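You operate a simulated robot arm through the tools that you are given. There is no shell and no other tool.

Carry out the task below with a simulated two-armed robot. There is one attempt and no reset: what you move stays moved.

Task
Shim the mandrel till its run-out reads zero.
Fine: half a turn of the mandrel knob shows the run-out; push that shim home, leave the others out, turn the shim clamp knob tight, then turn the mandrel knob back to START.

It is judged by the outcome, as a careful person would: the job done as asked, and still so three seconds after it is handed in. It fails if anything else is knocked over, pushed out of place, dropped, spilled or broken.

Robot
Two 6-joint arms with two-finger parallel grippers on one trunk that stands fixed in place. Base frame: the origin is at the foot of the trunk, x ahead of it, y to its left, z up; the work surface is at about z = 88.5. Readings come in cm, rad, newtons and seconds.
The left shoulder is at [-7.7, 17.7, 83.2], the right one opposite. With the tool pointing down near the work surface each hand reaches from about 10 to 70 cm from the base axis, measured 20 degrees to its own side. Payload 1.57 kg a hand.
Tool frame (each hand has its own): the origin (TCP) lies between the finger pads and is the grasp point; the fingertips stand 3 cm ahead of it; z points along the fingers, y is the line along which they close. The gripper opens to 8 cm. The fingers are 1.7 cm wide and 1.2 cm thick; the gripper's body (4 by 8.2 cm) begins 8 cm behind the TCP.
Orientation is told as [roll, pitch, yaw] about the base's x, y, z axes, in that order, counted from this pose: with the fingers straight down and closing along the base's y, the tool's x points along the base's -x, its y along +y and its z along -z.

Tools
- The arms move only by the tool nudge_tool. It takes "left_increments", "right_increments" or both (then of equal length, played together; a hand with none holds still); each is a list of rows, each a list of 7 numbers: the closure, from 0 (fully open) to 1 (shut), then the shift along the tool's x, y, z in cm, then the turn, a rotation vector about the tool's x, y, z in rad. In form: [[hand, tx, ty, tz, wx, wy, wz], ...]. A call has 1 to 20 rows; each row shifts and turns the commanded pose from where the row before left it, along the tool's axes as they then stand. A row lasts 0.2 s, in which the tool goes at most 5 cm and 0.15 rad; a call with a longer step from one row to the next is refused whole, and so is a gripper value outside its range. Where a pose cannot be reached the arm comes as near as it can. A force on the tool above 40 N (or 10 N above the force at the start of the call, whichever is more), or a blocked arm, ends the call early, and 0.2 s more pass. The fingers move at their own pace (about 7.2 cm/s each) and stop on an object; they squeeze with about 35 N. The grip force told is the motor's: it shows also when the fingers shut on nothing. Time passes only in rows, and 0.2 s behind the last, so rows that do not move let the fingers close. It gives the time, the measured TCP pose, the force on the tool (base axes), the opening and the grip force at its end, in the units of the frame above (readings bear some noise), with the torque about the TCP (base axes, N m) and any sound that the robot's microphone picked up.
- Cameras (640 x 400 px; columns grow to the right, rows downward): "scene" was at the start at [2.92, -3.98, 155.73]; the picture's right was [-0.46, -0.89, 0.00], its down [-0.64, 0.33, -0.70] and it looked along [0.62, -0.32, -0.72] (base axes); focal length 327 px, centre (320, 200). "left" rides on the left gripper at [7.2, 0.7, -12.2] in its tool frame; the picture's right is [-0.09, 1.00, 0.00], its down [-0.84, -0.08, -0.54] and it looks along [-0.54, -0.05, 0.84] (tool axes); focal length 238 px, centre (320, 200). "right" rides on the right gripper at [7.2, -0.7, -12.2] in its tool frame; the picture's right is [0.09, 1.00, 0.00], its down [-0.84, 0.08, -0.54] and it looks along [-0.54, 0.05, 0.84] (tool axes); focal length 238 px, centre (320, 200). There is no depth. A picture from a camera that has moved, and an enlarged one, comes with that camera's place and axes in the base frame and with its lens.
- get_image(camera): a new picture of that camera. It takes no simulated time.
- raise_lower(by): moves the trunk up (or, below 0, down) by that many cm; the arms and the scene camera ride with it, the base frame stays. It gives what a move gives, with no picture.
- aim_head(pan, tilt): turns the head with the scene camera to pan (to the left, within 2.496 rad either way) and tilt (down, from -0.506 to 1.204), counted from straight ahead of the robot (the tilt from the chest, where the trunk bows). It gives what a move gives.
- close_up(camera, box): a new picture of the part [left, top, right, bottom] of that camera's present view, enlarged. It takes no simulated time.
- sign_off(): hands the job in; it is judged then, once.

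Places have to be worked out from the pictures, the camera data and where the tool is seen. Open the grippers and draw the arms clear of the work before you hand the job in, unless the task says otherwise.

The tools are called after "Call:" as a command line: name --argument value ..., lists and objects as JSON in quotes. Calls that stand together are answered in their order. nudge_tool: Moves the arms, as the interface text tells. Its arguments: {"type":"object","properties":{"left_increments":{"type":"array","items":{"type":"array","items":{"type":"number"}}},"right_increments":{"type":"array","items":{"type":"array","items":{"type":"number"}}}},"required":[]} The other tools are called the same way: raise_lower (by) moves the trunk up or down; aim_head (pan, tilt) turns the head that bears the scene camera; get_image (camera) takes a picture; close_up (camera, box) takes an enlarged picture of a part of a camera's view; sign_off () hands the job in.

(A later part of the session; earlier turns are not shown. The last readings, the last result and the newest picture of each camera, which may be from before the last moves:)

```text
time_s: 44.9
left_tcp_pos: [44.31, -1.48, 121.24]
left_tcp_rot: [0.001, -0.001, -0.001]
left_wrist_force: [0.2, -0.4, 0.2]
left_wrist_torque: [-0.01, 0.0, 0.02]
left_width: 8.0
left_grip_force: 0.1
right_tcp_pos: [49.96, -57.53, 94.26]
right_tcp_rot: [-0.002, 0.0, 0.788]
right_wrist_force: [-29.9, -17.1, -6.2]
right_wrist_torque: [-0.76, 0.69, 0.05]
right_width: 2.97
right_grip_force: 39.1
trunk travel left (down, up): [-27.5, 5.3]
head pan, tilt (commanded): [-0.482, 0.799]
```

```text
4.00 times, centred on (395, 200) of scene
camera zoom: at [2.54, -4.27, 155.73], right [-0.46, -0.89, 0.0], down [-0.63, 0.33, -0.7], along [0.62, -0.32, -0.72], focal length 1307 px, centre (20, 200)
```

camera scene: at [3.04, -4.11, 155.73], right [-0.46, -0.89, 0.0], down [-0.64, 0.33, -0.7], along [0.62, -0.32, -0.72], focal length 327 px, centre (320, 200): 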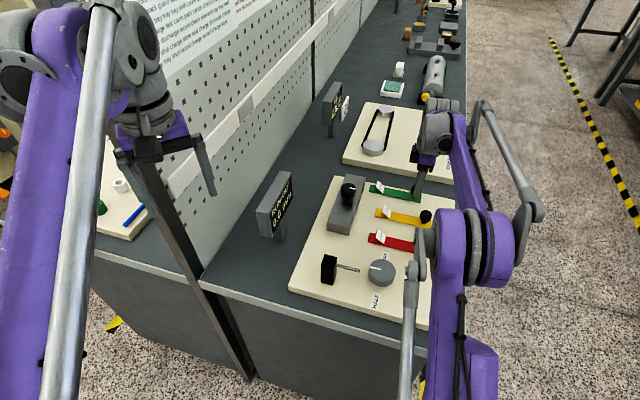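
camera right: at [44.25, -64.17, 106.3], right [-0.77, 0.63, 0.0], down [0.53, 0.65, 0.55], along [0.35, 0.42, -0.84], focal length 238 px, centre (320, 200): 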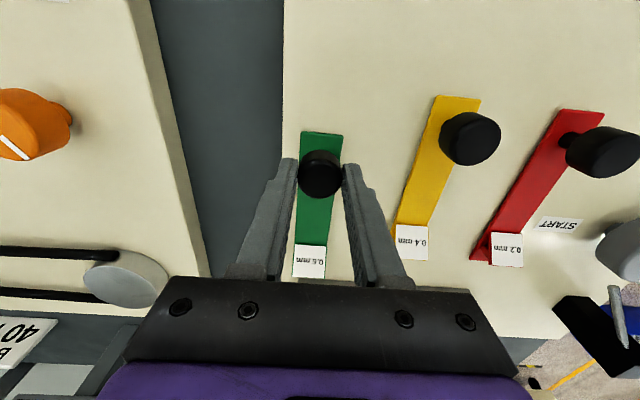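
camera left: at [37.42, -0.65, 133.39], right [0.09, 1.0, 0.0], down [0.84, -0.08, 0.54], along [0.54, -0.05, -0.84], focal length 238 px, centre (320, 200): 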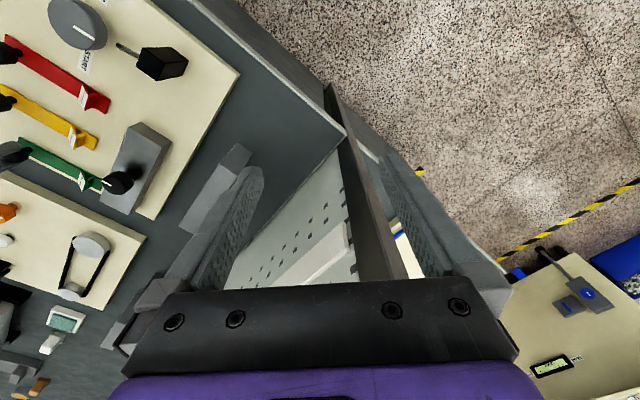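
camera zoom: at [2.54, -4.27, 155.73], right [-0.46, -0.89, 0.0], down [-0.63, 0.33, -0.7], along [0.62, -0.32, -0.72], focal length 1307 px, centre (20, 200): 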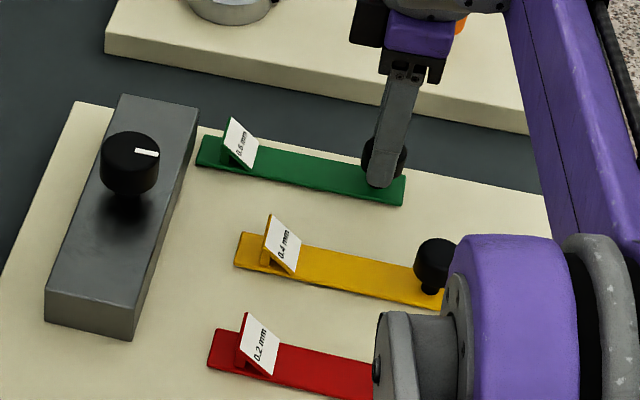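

A stop at about 33 N: the shim has travelled about 4.8 cm. I check the display and zoom on the tip to see whether it is home.

Call:
close_up --camera "scene" --box '[250, 165, 320, 245]'

Call:
close_up --camera "left" --box '[70, 120, 150, 190]'

Call:
close_up --camera "scene" --box '[340, 170, 400, 210]'

```text
5.00 times, centred on (285, 205) of scene
camera zoom: at [2.54, -4.27, 155.73], right [-0.46, -0.89, 0.0], down [-0.63, 0.33, -0.7], along [0.62, -0.32, -0.72], focal length 1633 px, centre (495, 175)
```

zoom: 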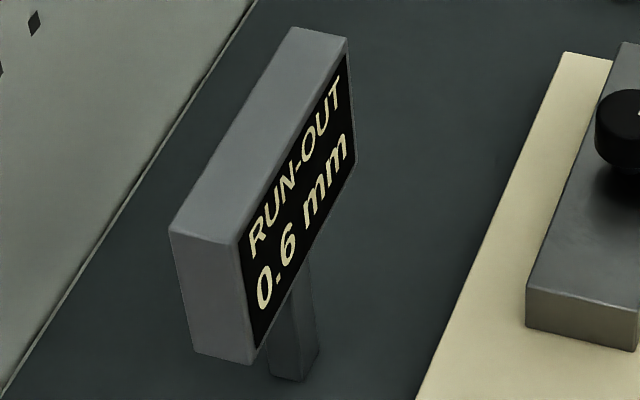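

```text
5.71 times, centred on (110, 155) of left
camera zoom: at [37.0, -0.79, 133.5], right [0.09, 1.0, 0.0], down [0.84, -0.08, 0.54], along [0.54, -0.05, -0.84], focal length 1362 px, centre (1520, 457)
```

zoom: 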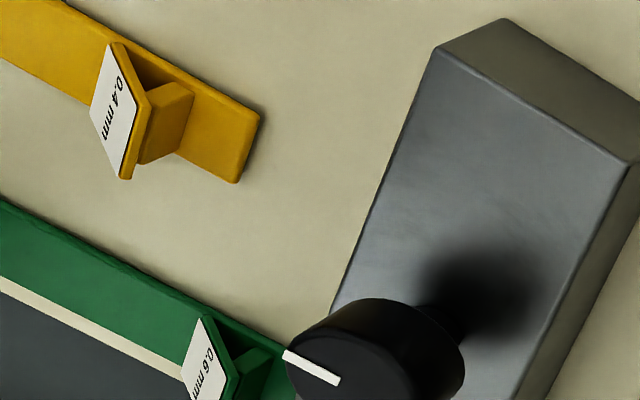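

```text
10.00 times, centred on (370, 190) of scene
camera zoom: at [2.54, -4.27, 155.73], right [-0.46, -0.89, 0.0], down [-0.63, 0.33, -0.7], along [0.62, -0.32, -0.72], focal length 3267 px, centre (-180, 300)
```

zoom: 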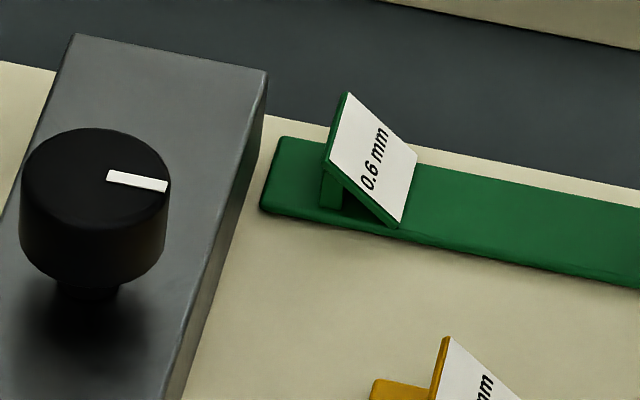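

The display still shows 0.6 mm and there's a sliver of board between the shim tip and the block. I look from the wrist camera to see whether anything else blocks it.

Call:
get_image --camera "right"

Call:
close_up --camera "right" --box '[240, 110, 420, 290]'

```text
taken
camera right: at [45.28, -63.12, 106.37], right [-0.77, 0.64, 0.0], down [0.53, 0.65, 0.54], along [0.34, 0.42, -0.84], focal length 238 px, centre (320, 200)
```

right: 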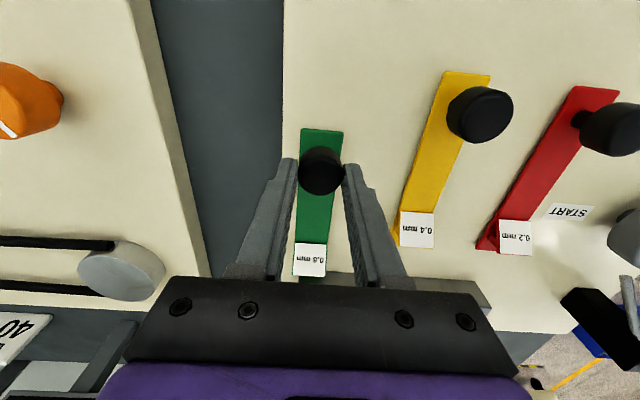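

```text
2.22 times, centred on (330, 200) of right
camera zoom: at [45.28, -63.12, 106.37], right [-0.77, 0.64, 0.0], down [0.53, 0.65, 0.54], along [0.34, 0.42, -0.84], focal length 530 px, centre (298, 200)
```

zoom: 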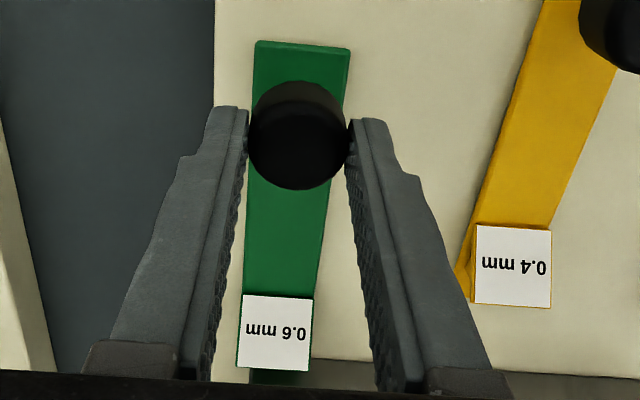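

Nothing else obstructs it. I push a bit more to confirm it's a hard stop.

Call:
nudge_tool --right_increments '[[0.8, -0.1, 0, 0, 0, 0, 0], [0.8, 0, 0, 0, 0, 0, 0], [0.8, 0, 0, 0, 0, 0, 0]]'

Call:
close_up --camera "scene" --box '[340, 170, 400, 210]'

```text
time_s: 45.7
left_tcp_pos: [44.21, -1.43, 121.23]
left_tcp_rot: [0.001, -0.002, -0.001]
left_wrist_force: [0.6, -0.4, 0.0]
left_wrist_torque: [0.01, -0.03, 0.01]
left_width: 8.01
left_grip_force: 0.0
right_tcp_pos: [50.04, -57.31, 93.99]
right_tcp_rot: [0.0, -0.002, 0.79]
right_wrist_force: [-33.3, -12.3, -13.2]
right_wrist_torque: [-0.51, 0.62, 0.04]
right_width: 2.9
right_grip_force: 38.7
trunk travel left (down, up): [-27.5, 5.3]
head pan, tilt (commanded): [-0.482, 0.799]
```

```text
10.00 times, centred on (370, 190) of scene
camera zoom: at [2.54, -4.27, 155.73], right [-0.46, -0.89, 0.0], down [-0.63, 0.33, -0.7], along [0.62, -0.32, -0.72], focal length 3267 px, centre (-180, 300)
```

zoom: 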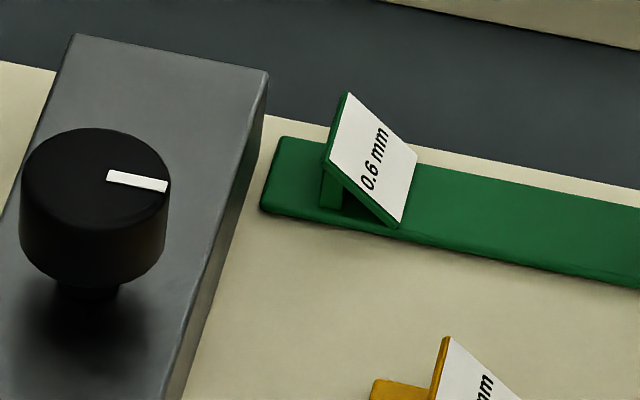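

It's a hard end stop. I ease off partially, open the fingers (keeping slight push so the shim isn't pulled back), and lift straight up.

Call:
nudge_tool --right_increments '[[0.8, 0.25, 0, 0, 0, 0, 0], [0.8, 0.1, 0, 0, 0, 0, 0], [0.8, 0, 0, 0, 0, 0, 0]]'

Call:
close_up --camera "scene" --box '[340, 170, 400, 210]'

```text
time_s: 46.5
left_tcp_pos: [44.43, -1.4, 121.24]
left_tcp_rot: [0.001, -0.002, 0.0]
left_wrist_force: [-0.8, 0.1, 0.4]
left_wrist_torque: [0.02, -0.01, 0.0]
left_width: 7.96
left_grip_force: 0.2
right_tcp_pos: [50.25, -57.42, 94.26]
right_tcp_rot: [0.0, -0.003, 0.792]
right_wrist_force: [-17.9, -7.2, -5.2]
right_wrist_torque: [-0.4, 1.12, 0.13]
right_width: 2.89
right_grip_force: 38.6
trunk travel left (down, up): [-27.5, 5.3]
head pan, tilt (commanded): [-0.482, 0.799]
```

```text
10.00 times, centred on (370, 190) of scene
camera zoom: at [2.72, -4.13, 155.74], right [-0.46, -0.89, 0.0], down [-0.63, 0.33, -0.7], along [0.62, -0.32, -0.72], focal length 3267 px, centre (-180, 300)
```

zoom: 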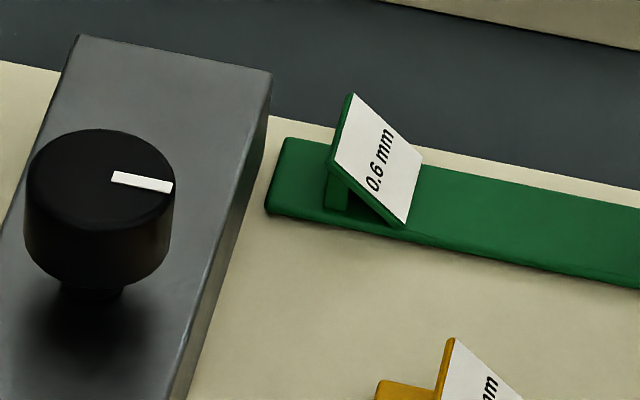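

Still pressed home with about 19 N. Now I open and lift.

Call:
nudge_tool --right_increments '[[0.6, 0, 0, 0, 0, 0, 0], [0.4, 0, 0, 0, 0, 0, 0], [0.3, 0, 0, 0, 0, 0, 0], [0.3, 0, 0, -1, 0, 0, 0], [0.3, 0, 0, -3, 0, 0, 0], [0.3, 0, 0, -4, 0, 0, 0], [0.3, 0, 0, -3, 0, 0, 0], [0.3, 0, 0, 0, 0, 0, 0]]'

Call:
get_image --camera "right"

Call:
close_up --camera "scene" --box '[250, 150, 450, 300]'

Call:
close_up --camera "left" --box '[0, 80, 180, 230]'

```text
time_s: 48.3
left_tcp_pos: [44.54, -1.16, 121.12]
left_tcp_rot: [-0.001, 0.0, 0.0]
left_wrist_force: [-0.2, -0.9, 0.8]
left_wrist_torque: [-0.03, -0.01, 0.0]
left_width: 8.02
left_grip_force: 0.2
right_tcp_pos: [49.95, -57.47, 105.12]
right_tcp_rot: [0.0, -0.004, 0.793]
right_wrist_force: [-1.0, -0.2, 0.3]
right_wrist_torque: [0.0, -0.02, -0.03]
right_width: 5.58
right_grip_force: 0.1
trunk travel left (down, up): [-27.5, 5.3]
head pan, tilt (commanded): [-0.482, 0.799]
```

```text
taken
camera right: at [45.36, -63.16, 117.4], right [-0.77, 0.63, 0.0], down [0.53, 0.65, 0.54], along [0.35, 0.42, -0.84], focal length 238 px, centre (320, 200)
```

right: 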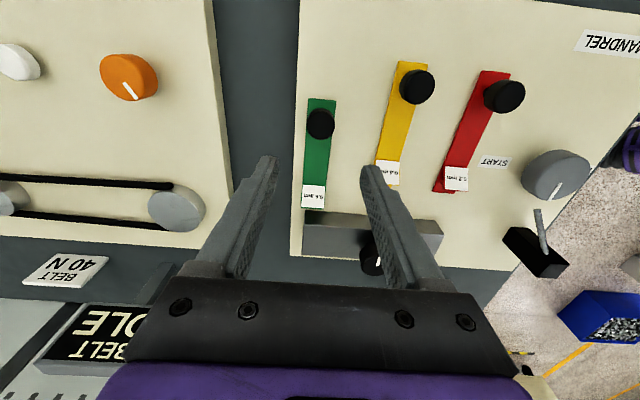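

```text
2.67 times, centred on (350, 225) of scene
camera zoom: at [2.93, -3.97, 155.73], right [-0.46, -0.89, 0.0], down [-0.64, 0.33, -0.7], along [0.62, -0.32, -0.72], focal length 871 px, centre (240, 133)
```

zoom: 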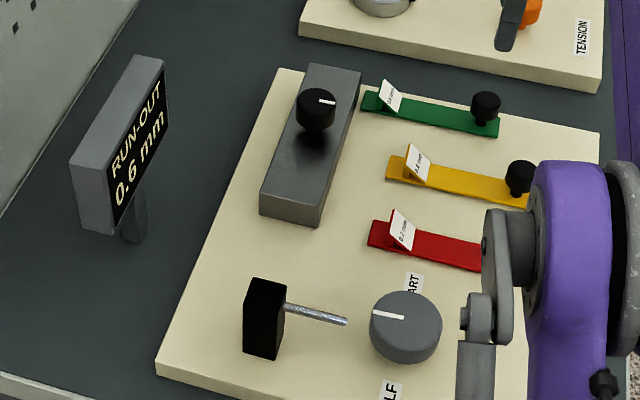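

```text
2.67 times, centred on (90, 155) of left
camera zoom: at [37.33, -0.54, 133.41], right [0.09, 1.0, 0.0], down [0.84, -0.08, 0.54], along [0.54, -0.05, -0.84], focal length 636 px, centre (933, 320)
```

zoom: 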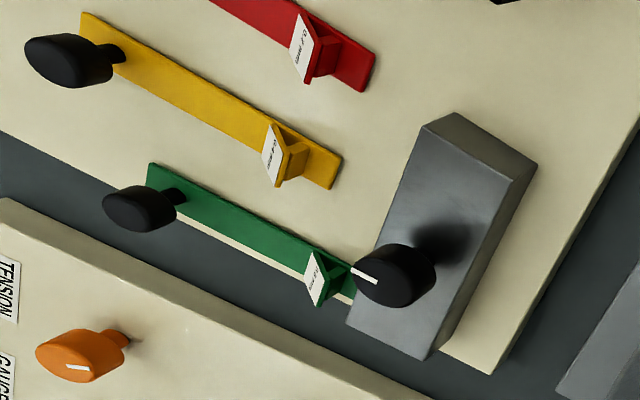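

Shim is in place. Now the clamp knob, at about (54.9,-39.6,95.3) on top of the block: I move the hand over it at a safe height and turn to yaw 90°.

Call:
nudge_tool --right_increments '[[0.3, -3.23, 1.81, -0.5, 0, 0, 0], [0.3, -3.23, 1.81, 0, 0, 0, 0], [0.3, -3.23, 1.81, 0, 0, 0, 0], [0.3, -3.23, 1.81, 0, 0, 0, 0], [0.3, -3.23, 1.81, 0, 0, 0, 0], [0.3, 0, 0, 0, 0, 0, -0.13], [0.3, 0, 0, 0, 0, 0, -0.13], [0.3, 0, 0, 0, 0, 0, -0.13], [0.3, 0, 0, 0, 0, 0, -0.13], [0.3, 0, 0, 0, 0, 0, -0.13], [0.3, 0, 0, 0, 0, 0, -0.128], [0.3, 0, 0, 0, 0, 0, 0], [0.3, 0, 0, 0, 0, 0, 0]]'

Call:
get_image --camera "right"

Call:
get_image --camera "scene"

```text
time_s: 51.1
left_tcp_pos: [44.51, -1.3, 121.2]
left_tcp_rot: [-0.001, 0.0, 0.0]
left_wrist_force: [0.0, 0.0, -0.6]
left_wrist_torque: [0.0, -0.04, -0.01]
left_width: 8.01
left_grip_force: 0.0
right_tcp_pos: [55.19, -39.45, 105.65]
right_tcp_rot: [-0.002, -0.001, 1.572]
right_wrist_force: [0.2, 0.1, -0.5]
right_wrist_torque: [0.01, 0.02, 0.0]
right_width: 5.57
right_grip_force: 0.1
trunk travel left (down, up): [-27.5, 5.3]
head pan, tilt (commanded): [-0.482, 0.799]
```

```text
taken
camera right: at [55.66, -46.65, 117.89], right [-1.0, -0.09, 0.0], down [-0.08, 0.84, 0.54], along [-0.05, 0.54, -0.84], focal length 238 px, centre (320, 200)
```

right: 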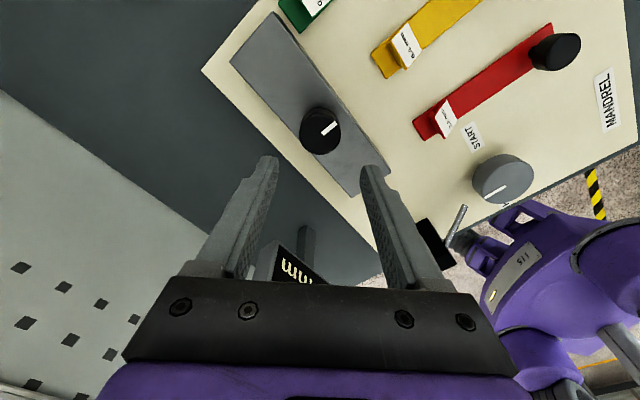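

```text
taken
camera scene: at [2.92, -3.98, 155.73], right [-0.46, -0.89, 0.0], down [-0.64, 0.33, -0.7], along [0.62, -0.32, -0.72], focal length 327 px, centre (320, 200)
```

scene: 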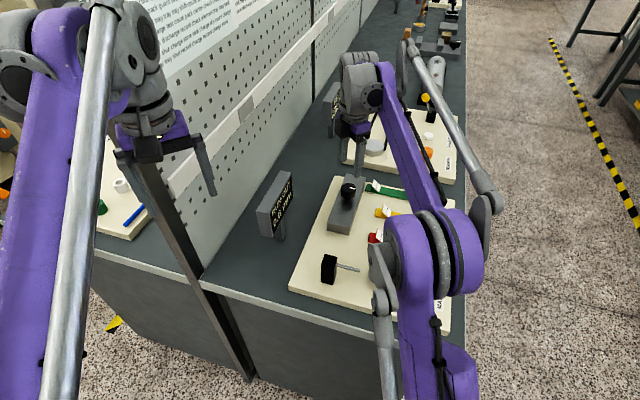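

Call:
close_up --camera "right" --box '[220, 60, 420, 280]'

Call:
close_up --camera "scene" --box '[240, 110, 400, 250]'

Call:
get_image --camera "left"

```text
1.82 times, centred on (320, 170) of right
camera zoom: at [55.66, -46.65, 117.89], right [-1.0, -0.09, 0.0], down [-0.08, 0.84, 0.54], along [-0.05, 0.54, -0.84], focal length 433 px, centre (320, 254)
```

zoom: 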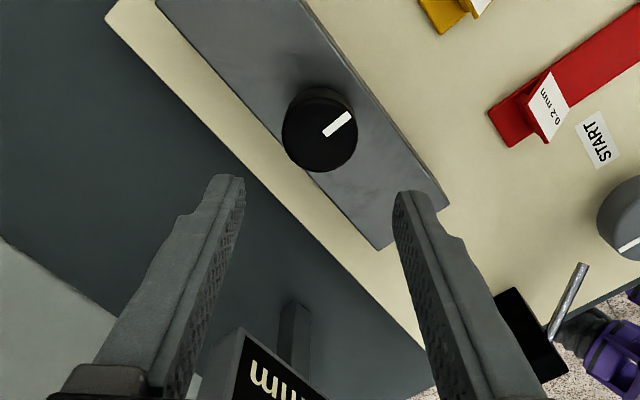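

```text
2.86 times, centred on (320, 180) of scene
camera zoom: at [2.92, -3.98, 155.73], right [-0.46, -0.89, 0.0], down [-0.64, 0.33, -0.7], along [0.62, -0.32, -0.72], focal length 933 px, centre (320, 257)
```

zoom: 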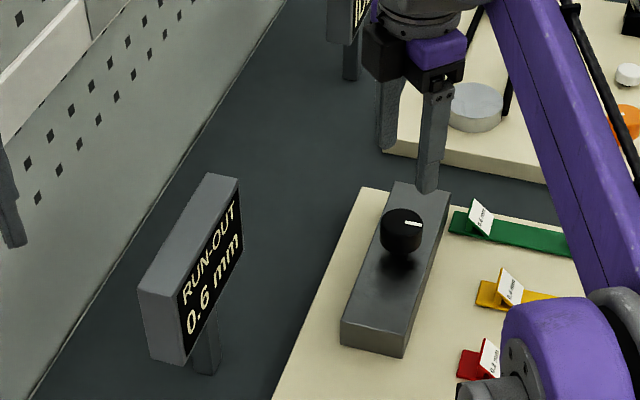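

```text
taken
camera left: at [37.32, -0.54, 133.41], right [0.09, 1.0, 0.0], down [0.84, -0.08, 0.54], along [0.54, -0.05, -0.84], focal length 238 px, centre (320, 200)
```

left: 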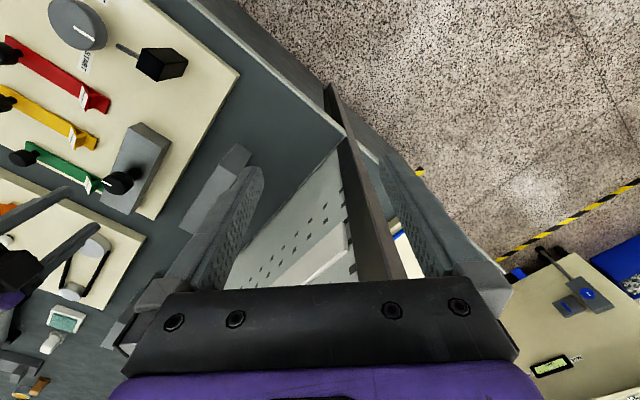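

Aligned over the clamp knob; the display stands about 14 cm away with top near z≈102, clear of the hand. I descend partway to check centering and height.

Call:
nudge_tool --right_increments '[[0.3, 0, 0, 3, 0, 0, 0], [0.3, 0, 0, 3, 0, 0, 0], [0.3, 0, 0, 0, 0, 0, 0], [0.3, 0, 0, 0, 0, 0, 0]]'

Call:
close_up --camera "right" --box '[220, 90, 420, 240]'

Call:
close_up --camera "scene" --box '[300, 110, 400, 240]'

```text
time_s: 52.1
left_tcp_pos: [44.61, -1.24, 121.16]
left_tcp_rot: [0.001, 0.0, 0.0]
left_wrist_force: [-0.1, 0.0, 0.9]
left_wrist_torque: [-0.03, -0.01, 0.05]
left_width: 7.97
left_grip_force: 0.1
right_tcp_pos: [55.16, -39.57, 99.77]
right_tcp_rot: [-0.001, -0.001, 1.57]
right_wrist_force: [0.4, -0.9, -0.4]
right_wrist_torque: [-0.01, 0.0, -0.03]
right_width: 5.59
right_grip_force: 0.0
trunk travel left (down, up): [-27.5, 5.3]
head pan, tilt (commanded): [-0.482, 0.799]
```

```text
2.67 times, centred on (320, 165) of right
camera zoom: at [55.72, -46.83, 112.02], right [-1.0, -0.09, 0.0], down [-0.08, 0.84, 0.54], along [-0.05, 0.54, -0.84], focal length 636 px, centre (320, 293)
```

zoom: 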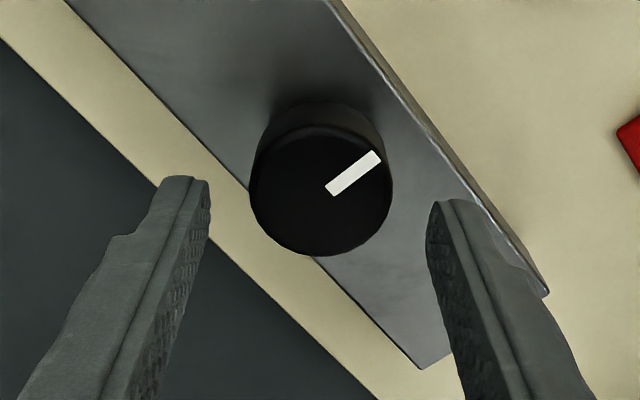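

```text
3.08 times, centred on (350, 175) of scene
camera zoom: at [2.93, -3.99, 155.73], right [-0.46, -0.89, 0.0], down [-0.64, 0.33, -0.7], along [0.62, -0.32, -0.72], focal length 1005 px, centre (228, 277)
```

zoom: 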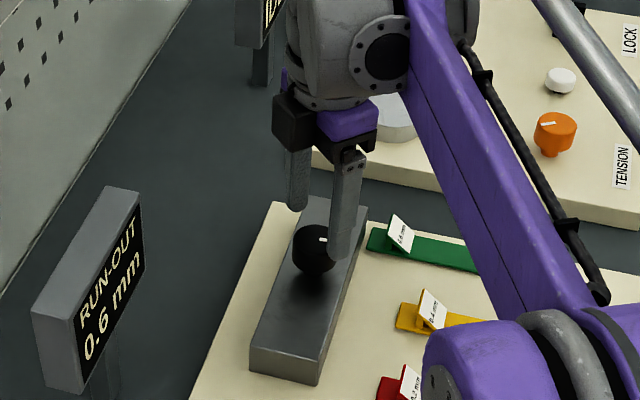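

Centered (knob about 4 cm wide, top z≈95.3). I descend about 3.1 cm so the pads overlap it, then grip.

Call:
nudge_tool --right_increments '[[0.3, 0, 0, 1.5, 0, 0, 0], [0.3, 0, 0, 1.2, 0, 0, 0], [0.3, 0, 0, 0.4, 0, 0, 0], [0.3, 0, 0, 0, 0, 0, 0], [0.5, 0, 0, 0, 0, 0, 0], [0.7, 0, 0, 0, 0, 0, 0], [0.7, 0, 0, 0, 0, 0, 0]]'

Call:
close_up --camera "right" --box '[220, 90, 420, 240]'

Call:
close_up --camera "scene" --box '[240, 110, 400, 250]'

```text
time_s: 53.7
left_tcp_pos: [44.55, -1.22, 121.23]
left_tcp_rot: [0.0, -0.001, 0.001]
left_wrist_force: [0.2, 0.4, 0.2]
left_wrist_torque: [-0.02, -0.01, 0.02]
left_width: 8.0
left_grip_force: 0.0
right_tcp_pos: [55.29, -39.39, 96.7]
right_tcp_rot: [-0.002, -0.002, 1.569]
right_wrist_force: [4.5, -0.8, 1.8]
right_wrist_torque: [-0.07, 0.34, -0.03]
right_width: 3.9
right_grip_force: 44.6
trunk travel left (down, up): [-27.5, 5.3]
head pan, tilt (commanded): [-0.482, 0.799]
```

```text
2.67 times, centred on (320, 165) of right
camera zoom: at [55.71, -46.76, 108.87], right [-1.0, -0.09, 0.0], down [-0.08, 0.84, 0.54], along [-0.05, 0.54, -0.84], focal length 636 px, centre (320, 293)
```

zoom: 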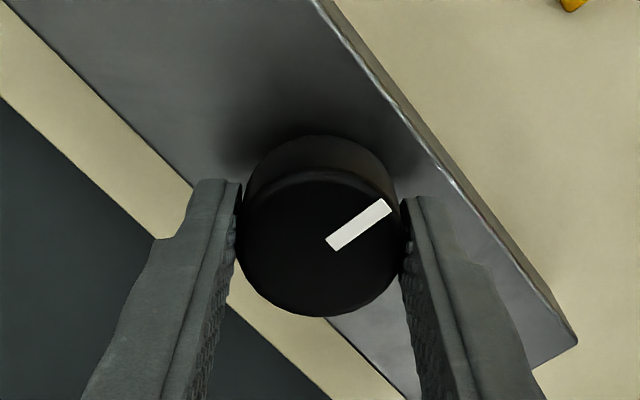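

```text
2.86 times, centred on (320, 180) of scene
camera zoom: at [2.99, -3.98, 155.73], right [-0.46, -0.89, 0.0], down [-0.64, 0.33, -0.7], along [0.62, -0.32, -0.72], focal length 933 px, centre (320, 257)
```

zoom: 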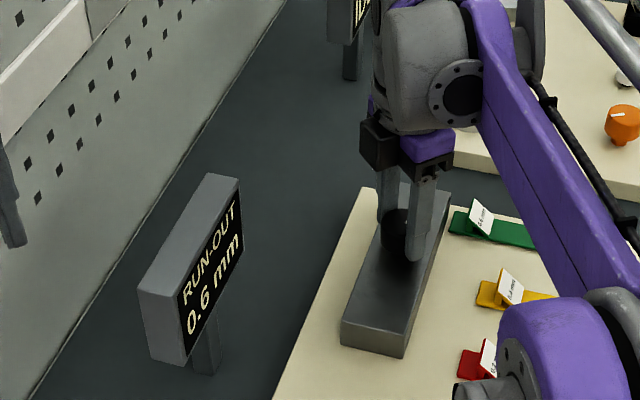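

Gripped at 3.9 cm. I turn clockwise to tighten, watching the torque.

Call:
nudge_tool --right_increments '[[0.7, 0, -0.01, 0, 0, 0, 0.1], [0.7, 0, 0, 0, 0, 0, 0.1], [0.7, 0, 0, 0, 0, 0, 0.1], [0.7, 0, 0, 0, 0, 0, 0]]'

Call:
close_up --camera "right" --box '[220, 90, 420, 240]'

```text
time_s: 54.7
left_tcp_pos: [44.62, -1.3, 121.18]
left_tcp_rot: [0.0, -0.002, 0.0]
left_wrist_force: [-0.4, -0.9, -0.3]
left_wrist_torque: [0.01, 0.03, 0.01]
left_width: 8.01
left_grip_force: 0.1
right_tcp_pos: [55.19, -39.6, 96.72]
right_tcp_rot: [-0.001, -0.002, 1.269]
right_wrist_force: [10.0, -5.0, 7.9]
right_wrist_torque: [-0.31, 0.19, 0.0]
right_width: 3.91
right_grip_force: 44.5
trunk travel left (down, up): [-27.5, 5.3]
head pan, tilt (commanded): [-0.482, 0.799]
```

```text
2.67 times, centred on (320, 165) of right
camera zoom: at [53.57, -46.63, 108.87], right [-0.98, 0.21, 0.0], down [0.17, 0.82, 0.54], along [0.11, 0.53, -0.84], focal length 636 px, centre (320, 293)
```

zoom: 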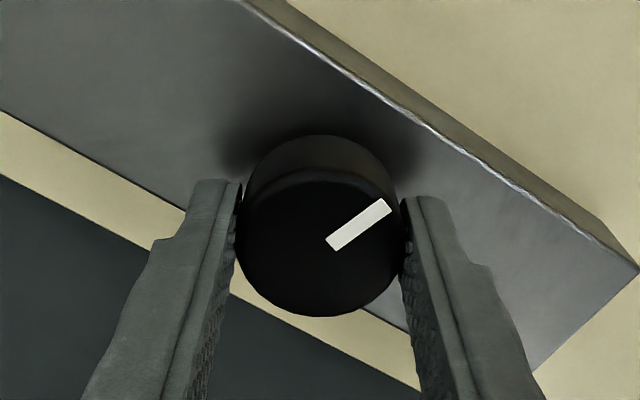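

It turns freely. I continue with small force relief.

Call:
nudge_tool --right_increments '[[0.7, 0.01, -0.03, -0.02, 0, 0, 0.1], [0.7, 0, 0, -0.005, 0, 0, 0.1], [0.7, 0, 0, -0.005, 0, 0, 0.1], [0.7, 0, 0, 0, 0, 0, 0.1], [0.7, 0, 0, 0, 0, 0, 0.1], [0.7, 0, 0, 0, 0, 0, 0]]'

Call:
close_up --camera "scene" --box '[240, 110, 400, 250]'

```text
time_s: 56.1
left_tcp_pos: [44.68, -1.44, 121.11]
left_tcp_rot: [0.0, -0.001, -0.001]
left_wrist_force: [0.8, 0.3, -0.4]
left_wrist_torque: [0.0, 0.0, 0.03]
left_width: 7.99
left_grip_force: 0.0
right_tcp_pos: [55.28, -39.59, 96.78]
right_tcp_rot: [-0.003, -0.004, 0.768]
right_wrist_force: [20.2, -16.4, 19.7]
right_wrist_torque: [-0.49, 0.27, 0.05]
right_width: 3.94
right_grip_force: 44.8
trunk travel left (down, up): [-27.5, 5.3]
head pan, tilt (commanded): [-0.482, 0.799]
```

```text
2.86 times, centred on (320, 180) of scene
camera zoom: at [3.05, -4.07, 155.74], right [-0.46, -0.89, 0.0], down [-0.64, 0.33, -0.7], along [0.62, -0.32, -0.72], focal length 933 px, centre (320, 257)
```

zoom: 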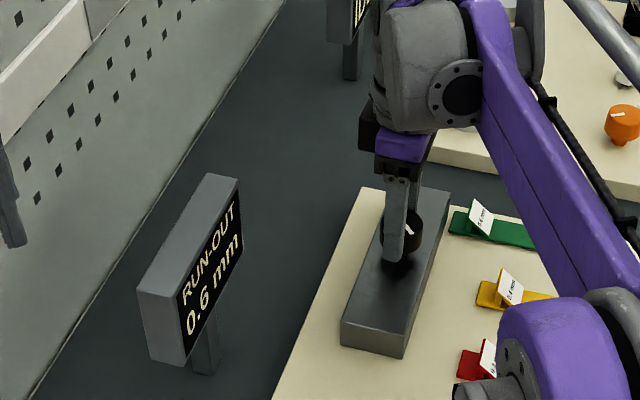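

Call:
nudge_tool --right_increments '[[0.7, 0, -0.08, -0.05, 0, 0, 0], [0.7, 0, 0, 0, 0, 0, 0.1], [0.7, 0, 0, 0, 0, 0, 0.1], [0.7, 0, 0, 0, 0, 0, 0.1], [0.7, 0, 0, 0, 0, 0, 0.1], [0.7, 0, 0, 0, 0, 0, 0]]'

Call:
close_up --camera "scene" --box '[240, 110, 400, 250]'

Call:
close_up --camera "right" --box '[220, 90, 420, 240]'

```text
time_s: 57.5
left_tcp_pos: [44.53, -1.33, 121.2]
left_tcp_rot: [0.001, 0.0, 0.001]
left_wrist_force: [-0.2, 0.3, -0.2]
left_wrist_torque: [-0.03, 0.03, 0.04]
left_width: 7.98
left_grip_force: 0.1
right_tcp_pos: [55.22, -39.64, 96.59]
right_tcp_rot: [0.002, -0.004, 0.367]
right_wrist_force: [10.1, -14.4, 5.5]
right_wrist_torque: [-0.93, -1.12, 0.05]
right_width: 3.92
right_grip_force: 44.5
trunk travel left (down, up): [-27.5, 5.3]
head pan, tilt (commanded): [-0.482, 0.799]
```

```text
2.86 times, centred on (320, 180) of scene
camera zoom: at [3.0, -4.15, 155.72], right [-0.46, -0.89, 0.0], down [-0.64, 0.33, -0.7], along [0.62, -0.32, -0.72], focal length 933 px, centre (320, 257)
```

zoom: 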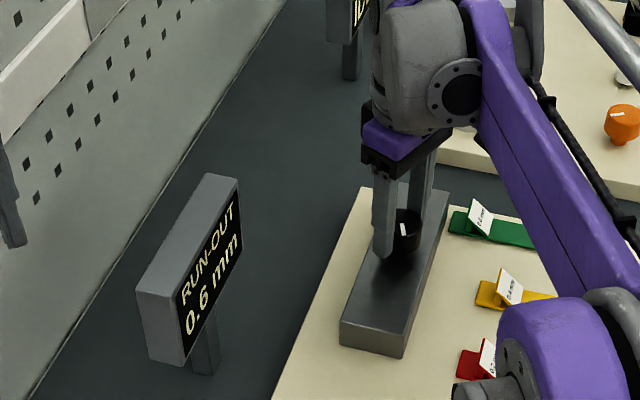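

```text
2.67 times, centred on (320, 165) of right
camera zoom: at [48.64, -42.83, 108.85], right [-0.44, 0.9, 0.0], down [0.75, 0.37, 0.55], along [0.49, 0.24, -0.84], focal length 636 px, centre (320, 293)
```

zoom: 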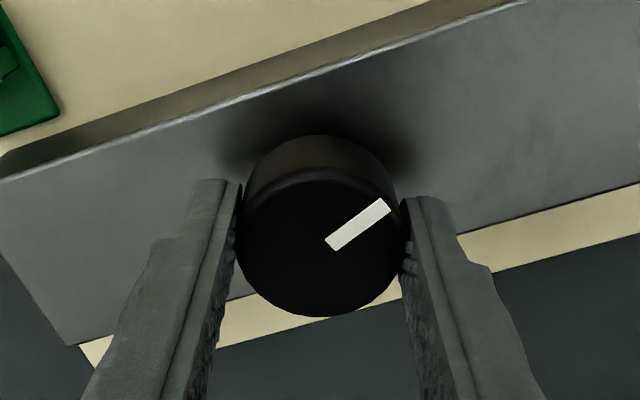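

Call:
nudge_tool --right_increments '[[0.7, -0.01, -0.06, -0.01, 0, 0, 0], [0.7, 0, 0, 0, 0, 0, 0.1], [0.7, 0, 0, 0, 0, 0, 0.1], [0.7, 0, 0, 0, 0, 0, 0.1], [0.7, 0, 0, 0, 0, 0, 0.1], [0.7, 0, 0, 0, 0, 0, 0]]'

Call:
close_up --camera "scene" --box '[240, 110, 400, 250]'

Call:
close_up --camera "right" --box '[220, 90, 420, 240]'

```text
time_s: 58.9
left_tcp_pos: [44.64, -1.45, 121.07]
left_tcp_rot: [0.002, 0.001, 0.001]
left_wrist_force: [-0.9, -0.1, 0.0]
left_wrist_torque: [-0.02, 0.01, -0.03]
left_width: 8.01
left_grip_force: 0.1
right_tcp_pos: [55.23, -39.63, 96.68]
right_tcp_rot: [0.001, -0.001, -0.031]
right_wrist_force: [4.2, -11.4, -1.2]
right_wrist_torque: [-0.59, 0.02, 0.33]
right_width: 3.93
right_grip_force: 44.2
trunk travel left (down, up): [-27.5, 5.3]
head pan, tilt (commanded): [-0.482, 0.799]
```

```text
2.86 times, centred on (320, 180) of scene
camera zoom: at [3.0, -4.15, 155.73], right [-0.46, -0.89, 0.0], down [-0.64, 0.33, -0.7], along [0.62, -0.32, -0.72], focal length 933 px, centre (320, 257)
```

zoom: 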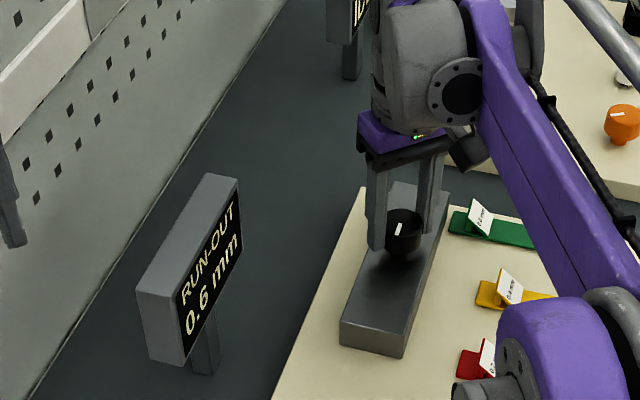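

```text
2.67 times, centred on (320, 165) of right
camera zoom: at [47.95, -40.12, 108.87], right [-0.06, 1.0, 0.0], down [0.84, 0.05, 0.54], along [0.54, 0.04, -0.84], focal length 636 px, centre (320, 293)
```

zoom: 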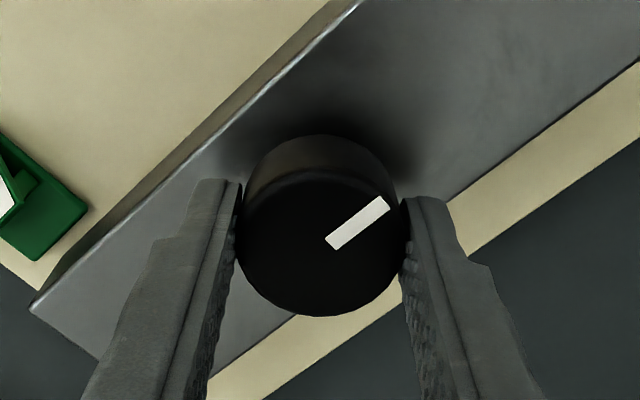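

Torque about z rose to 0.33 N·m after about 1.6 rad — the clamp is beginning to bite. I turn a bit more to make sure it's tight.

Call:
nudge_tool --right_increments '[[0.7, 0, -0.03, 0, 0, 0, 0.05], [0.7, 0, 0, 0, 0, 0, 0.05], [0.7, 0, 0, 0, 0, 0, 0]]'

Call:
close_up --camera "right" --box '[220, 90, 420, 240]'

Call:
close_up --camera "scene" --box '[240, 110, 400, 250]'

```text
time_s: 59.7
left_tcp_pos: [44.6, -1.36, 121.17]
left_tcp_rot: [0.0, -0.001, 0.0]
left_wrist_force: [0.0, 0.5, -0.7]
left_wrist_torque: [0.03, 0.02, 0.0]
left_width: 7.98
left_grip_force: 0.0
right_tcp_pos: [55.26, -39.65, 96.67]
right_tcp_rot: [0.003, -0.002, -0.129]
right_wrist_force: [0.8, -4.7, -5.8]
right_wrist_torque: [-0.64, -0.4, 0.85]
right_width: 3.92
right_grip_force: 44.3
trunk travel left (down, up): [-27.5, 5.3]
head pan, tilt (commanded): [-0.482, 0.799]
```

```text
2.67 times, centred on (320, 165) of right
camera zoom: at [47.92, -39.42, 108.88], right [0.04, 1.0, 0.0], down [0.84, -0.03, 0.54], along [0.54, -0.02, -0.84], focal length 636 px, centre (320, 293)
```

zoom: 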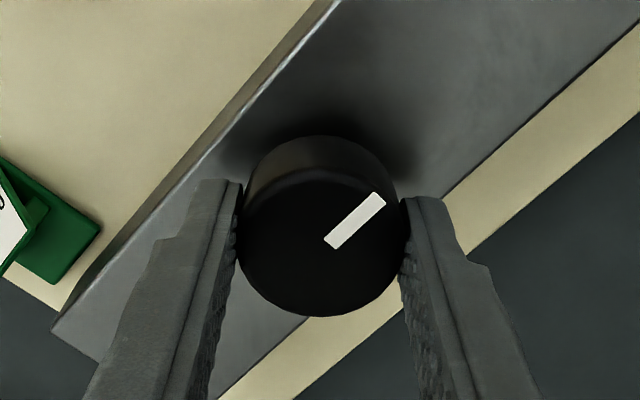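

```text
2.86 times, centred on (320, 180) of scene
camera zoom: at [2.99, -4.08, 155.73], right [-0.46, -0.89, 0.0], down [-0.64, 0.33, -0.7], along [0.62, -0.32, -0.72], focal length 933 px, centre (320, 257)
```

zoom: 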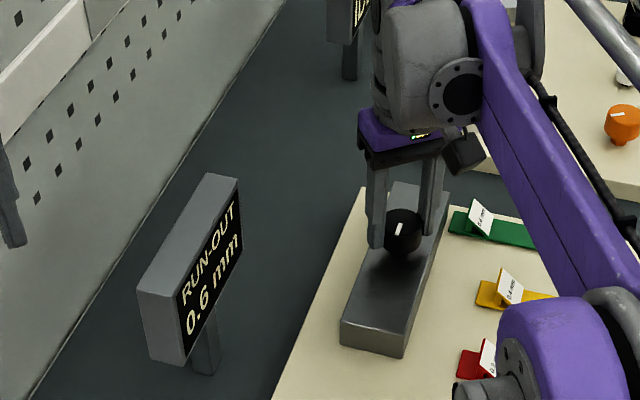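

Torque reached 0.85 N·m and the knob no longer follows: the clamp is tight at its stop. I release it and lift clear, then re-read the display.

Call:
nudge_tool --right_increments '[[0.5, 0, 0, 0, 0, 0, 0], [0.3, 0, 0, 0, 0, 0, 0], [0.3, 0, 0, 0, 0, 0, 0], [0.3, 0, 0, -1, 0, 0, 0], [0.3, 0, 0, -3, 0, 0, 0], [0.3, 0, 0, -4, 0, 0, 0], [0.3, 0, 0, -3, 0, 0, 0], [0.3, 0, 0, 0, 0, 0, 0]]'

Call:
close_up --camera "right" --box '[160, 20, 480, 240]'

Call:
close_up --camera "scene" --box '[250, 150, 420, 270]'

```text
time_s: 61.5
left_tcp_pos: [44.48, -1.23, 121.21]
left_tcp_rot: [-0.001, 0.0, -0.002]
left_wrist_force: [0.2, -0.8, 0.0]
left_wrist_torque: [0.02, -0.02, -0.02]
left_width: 7.99
left_grip_force: 0.2
right_tcp_pos: [55.22, -39.99, 108.09]
right_tcp_rot: [0.002, -0.002, -0.128]
right_wrist_force: [0.1, 0.2, 0.3]
right_wrist_torque: [-0.02, 0.02, 0.03]
right_width: 5.63
right_grip_force: 0.0
trunk travel left (down, up): [-27.5, 5.3]
head pan, tilt (commanded): [-0.482, 0.799]
```

```text
1.82 times, centred on (320, 130) of right
camera zoom: at [47.88, -39.72, 120.23], right [0.04, 1.0, 0.0], down [0.84, -0.03, 0.54], along [0.54, -0.02, -0.84], focal length 433 px, centre (320, 327)
```

zoom: 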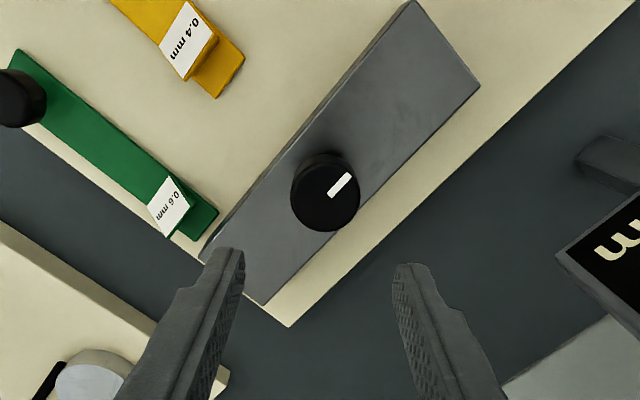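

```text
3.33 times, centred on (335, 210) of scene
camera zoom: at [2.92, -3.98, 155.73], right [-0.46, -0.89, 0.0], down [-0.64, 0.33, -0.7], along [0.62, -0.32, -0.72], focal length 1089 px, centre (270, 167)
```

zoom: 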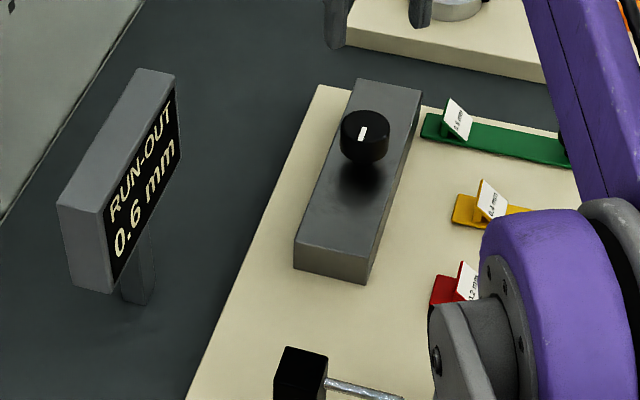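

The clamp pointer has swung about 90° and stays. The reading may be latched until the next measurement, so next I go back to the mandrel knob; moving at safe height with yaw back to 0.

Call:
nudge_tool --right_increments '[[0.1, 0, 0, 0, 0, 0, -0.128], [0.1, 3.9, 0.85, 0, 0, 0, 0], [0.1, 3.9, 0.85, 0, 0, 0, 0], [0.1, 3.9, 0.85, 0, 0, 0, 0], [0.1, 3.9, 0.85, 0, 0, 0, 0], [0.1, 3.9, 0.85, 0, 0, 0, 0], [0.1, 3.9, 0.85, 0, 0, 0, 0], [0.1, 0, 0, 3, 0, 0, 0], [0.1, 0, 0, 3, 0, 0, 0], [0.1, 0, 0, 0, 0, 0, 0], [0.1, 0, 0, 0, 0, 0, 0]]'

Call:
close_up --camera "right" --box '[220, 60, 420, 220]'

Call:
get_image --camera "scene"

```text
time_s: 63.9
left_tcp_pos: [44.55, -1.21, 121.18]
left_tcp_rot: [0.0, 0.0, 0.002]
left_wrist_force: [-0.7, 0.5, -0.5]
left_wrist_torque: [0.01, -0.02, -0.02]
left_width: 8.01
left_grip_force: 0.0
right_tcp_pos: [31.79, -34.56, 101.73]
right_tcp_rot: [0.001, -0.002, -0.002]
right_wrist_force: [-0.4, -0.4, 0.9]
right_wrist_torque: [0.03, 0.0, 0.01]
right_width: 7.2
right_grip_force: 0.1
trunk travel left (down, up): [-27.5, 5.3]
head pan, tilt (commanded): [-0.482, 0.799]
```

```text
2.50 times, centred on (320, 140) of right
camera zoom: at [24.48, -35.26, 113.84], right [-0.09, 1.0, 0.0], down [0.84, 0.07, 0.54], along [0.54, 0.05, -0.84], focal length 596 px, centre (320, 350)
```

zoom: 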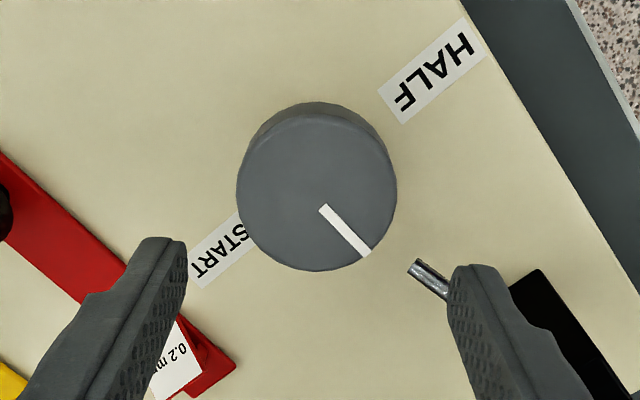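

```text
taken
camera scene: at [2.92, -3.99, 155.73], right [-0.46, -0.89, 0.0], down [-0.64, 0.33, -0.7], along [0.62, -0.32, -0.72], focal length 327 px, centre (320, 200)
```

scene: 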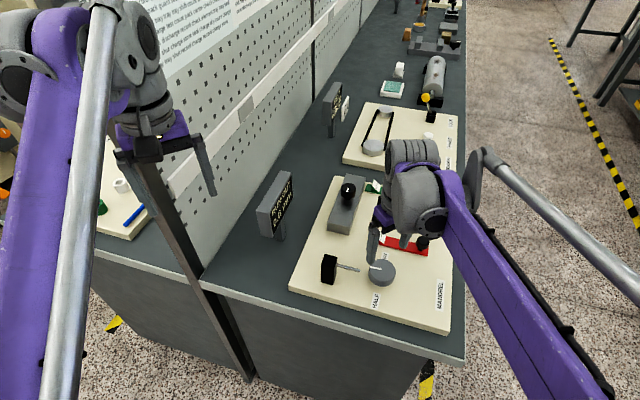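

Nearly aligned. I descend with a small trim and grip the mandrel knob.

Call:
nudge_tool --right_increments '[[0.1, 0.03, -0.13, 3, 0, 0, 0], [0.1, 0, 0, 3, 0, 0, 0], [0.1, 0, 0, 1.9, 0, 0, 0], [0.1, 0, 0, 0, 0, 0, 0], [0.25, 0, 0, 0, 0, 0, 0], [0.5, 0, 0, 0, 0, 0, 0], [0.5, 0, 0, 0, 0, 0, 0]]'

Call:
close_up --camera "right" --box '[220, 60, 420, 240]'

Call:
close_up --camera "scene" --box '[250, 165, 410, 315]'

```text
time_s: 65.5
left_tcp_pos: [44.55, -1.34, 121.25]
left_tcp_rot: [0.001, 0.0, -0.001]
left_wrist_force: [0.1, -0.1, -0.8]
left_wrist_torque: [-0.01, -0.02, -0.02]
left_width: 7.97
left_grip_force: 0.1
right_tcp_pos: [31.97, -34.61, 93.65]
right_tcp_rot: [0.002, -0.002, -0.001]
right_wrist_force: [-0.9, -6.9, -1.1]
right_wrist_torque: [-0.92, 0.12, 0.0]
right_width: 5.95
right_grip_force: 44.6
trunk travel left (down, up): [-27.5, 5.3]
head pan, tilt (commanded): [-0.482, 0.799]
```

```text
2.22 times, centred on (320, 150) of right
camera zoom: at [24.55, -35.34, 105.85], right [-0.09, 1.0, 0.0], down [0.84, 0.07, 0.54], along [0.54, 0.05, -0.84], focal length 530 px, centre (320, 311)
```

zoom: 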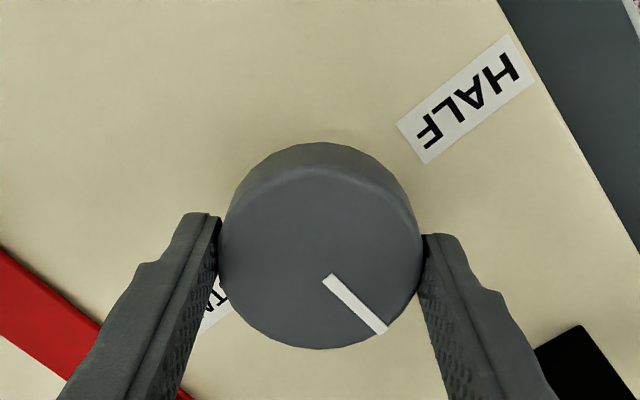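

```text
2.67 times, centred on (330, 240) of scene
camera zoom: at [2.92, -4.08, 155.73], right [-0.46, -0.89, 0.0], down [-0.64, 0.33, -0.7], along [0.62, -0.32, -0.72], focal length 871 px, centre (293, 93)
```

zoom: 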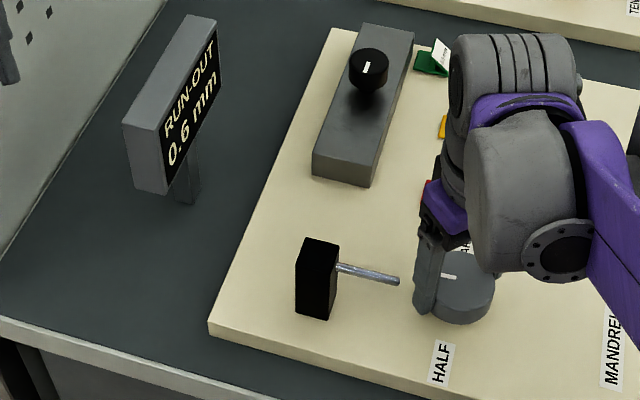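

Gripped. I turn counter-clockwise 0.5 rad and watch whether the display changes.

Call:
nudge_tool --right_increments '[[0.5, 0, -0.025, 0, 0, 0, -0.1], [0.5, 0, 0, 0, 0, 0, -0.1], [0.5, 0, 0, 0, 0, 0, -0.1], [0.5, 0, 0, 0, 0, 0, -0.1], [0.5, 0, 0, 0, 0, 0, 0]]'

Call:
close_up --camera "scene" --box '[250, 165, 410, 315]'

```text
time_s: 66.7
left_tcp_pos: [44.69, -1.32, 121.16]
left_tcp_rot: [0.0, 0.001, 0.0]
left_wrist_force: [-0.1, -0.6, 0.2]
left_wrist_torque: [-0.01, -0.02, 0.0]
left_width: 7.99
left_grip_force: 0.0
right_tcp_pos: [31.78, -34.65, 93.77]
right_tcp_rot: [0.004, -0.003, 0.401]
right_wrist_force: [-7.0, 5.4, -35.4]
right_wrist_torque: [-0.49, -0.17, -0.02]
right_width: 5.93
right_grip_force: 44.5
trunk travel left (down, up): [-27.5, 5.3]
head pan, tilt (commanded): [-0.482, 0.799]
```

```text
2.67 times, centred on (330, 240) of scene
camera zoom: at [3.0, -4.1, 155.71], right [-0.46, -0.89, 0.0], down [-0.64, 0.33, -0.7], along [0.62, -0.32, -0.72], focal length 871 px, centre (293, 93)
```

zoom: 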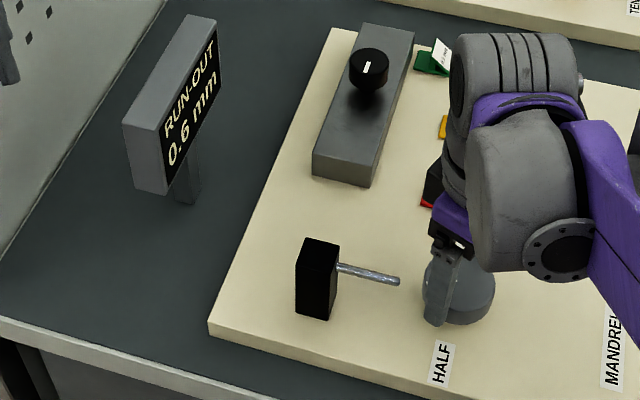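

The reading is latched. I relieve the z load and continue counter-clockwise toward the starting position, lowering slightly per row.

Call:
nudge_tool --right_increments '[[0.5, 0.01, 0.025, 0.07, 0, 0, 0], [0.5, 0, 0, 0.01, 0, 0, -0.1], [0.5, 0, 0, 0.01, 0, 0, -0.1], [0.5, 0, 0, 0.01, 0, 0, -0.1], [0.5, 0, 0, 0.01, 0, 0, -0.1], [0.5, 0, 0, 0, 0, 0, 0]]'

Call:
close_up --camera "scene" --box '[250, 165, 410, 315]'

```text
time_s: 68.1
left_tcp_pos: [44.63, -1.43, 121.11]
left_tcp_rot: [0.003, 0.001, 0.0]
left_wrist_force: [-0.5, 0.4, 0.0]
left_wrist_torque: [-0.01, 0.01, 0.02]
left_width: 8.02
left_grip_force: 0.0
right_tcp_pos: [31.85, -34.64, 93.67]
right_tcp_rot: [-0.002, -0.003, 0.799]
right_wrist_force: [-9.6, -0.9, -25.1]
right_wrist_torque: [-0.73, 0.26, 0.0]
right_width: 5.94
right_grip_force: 44.7
trunk travel left (down, up): [-27.5, 5.3]
head pan, tilt (commanded): [-0.482, 0.799]
```

```text
2.67 times, centred on (330, 240) of scene
camera zoom: at [2.94, -4.14, 155.73], right [-0.46, -0.89, 0.0], down [-0.64, 0.33, -0.7], along [0.62, -0.32, -0.72], focal length 871 px, centre (293, 93)
```

zoom: 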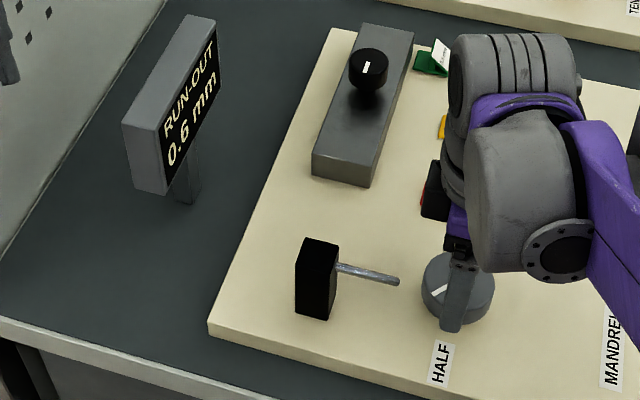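

Call:
nudge_tool --right_increments '[[0.5, 0.02, 0.02, 0.06, 0, 0, 0], [0.5, 0, 0, 0.01, 0, 0, -0.1], [0.5, 0, 0, 0.01, 0, 0, -0.1], [0.5, 0, 0, 0.01, 0, 0, -0.1], [0.5, 0, 0, 0.01, 0, 0, -0.1], [0.5, 0, 0, 0, 0, 0, 0]]'

Call:
nudge_tool --right_increments '[[0.5, 0, 0, 0, 0, 0, 0]]'

```text
time_s: 69.5
left_tcp_pos: [44.46, -1.33, 121.34]
left_tcp_rot: [0.001, -0.002, 0.001]
left_wrist_force: [0.0, -0.3, 0.3]
left_wrist_torque: [0.01, 0.02, 0.0]
left_width: 8.04
left_grip_force: 0.0
right_tcp_pos: [31.7, -34.62, 93.59]
right_tcp_rot: [-0.004, -0.004, 1.2]
right_wrist_force: [2.3, -15.2, 35.1]
right_wrist_torque: [0.24, 0.21, 0.05]
right_width: 5.95
right_grip_force: 45.9
trunk travel left (down, up): [-27.5, 5.3]
head pan, tilt (commanded): [-0.482, 0.799]
```

```text
time_s: 69.9
left_tcp_pos: [44.53, -1.3, 121.23]
left_tcp_rot: [0.001, -0.002, 0.0]
left_wrist_force: [0.1, 0.2, 0.7]
left_wrist_torque: [0.01, 0.0, 0.0]
left_width: 7.98
left_grip_force: 0.2
right_tcp_pos: [31.85, -34.61, 93.58]
right_tcp_rot: [-0.004, -0.002, 1.199]
right_wrist_force: [5.7, -16.8, 37.2]
right_wrist_torque: [-0.33, 0.27, 0.01]
right_width: 5.96
right_grip_force: 44.4
trunk travel left (down, up): [-27.5, 5.3]
head pan, tilt (commanded): [-0.482, 0.799]
```

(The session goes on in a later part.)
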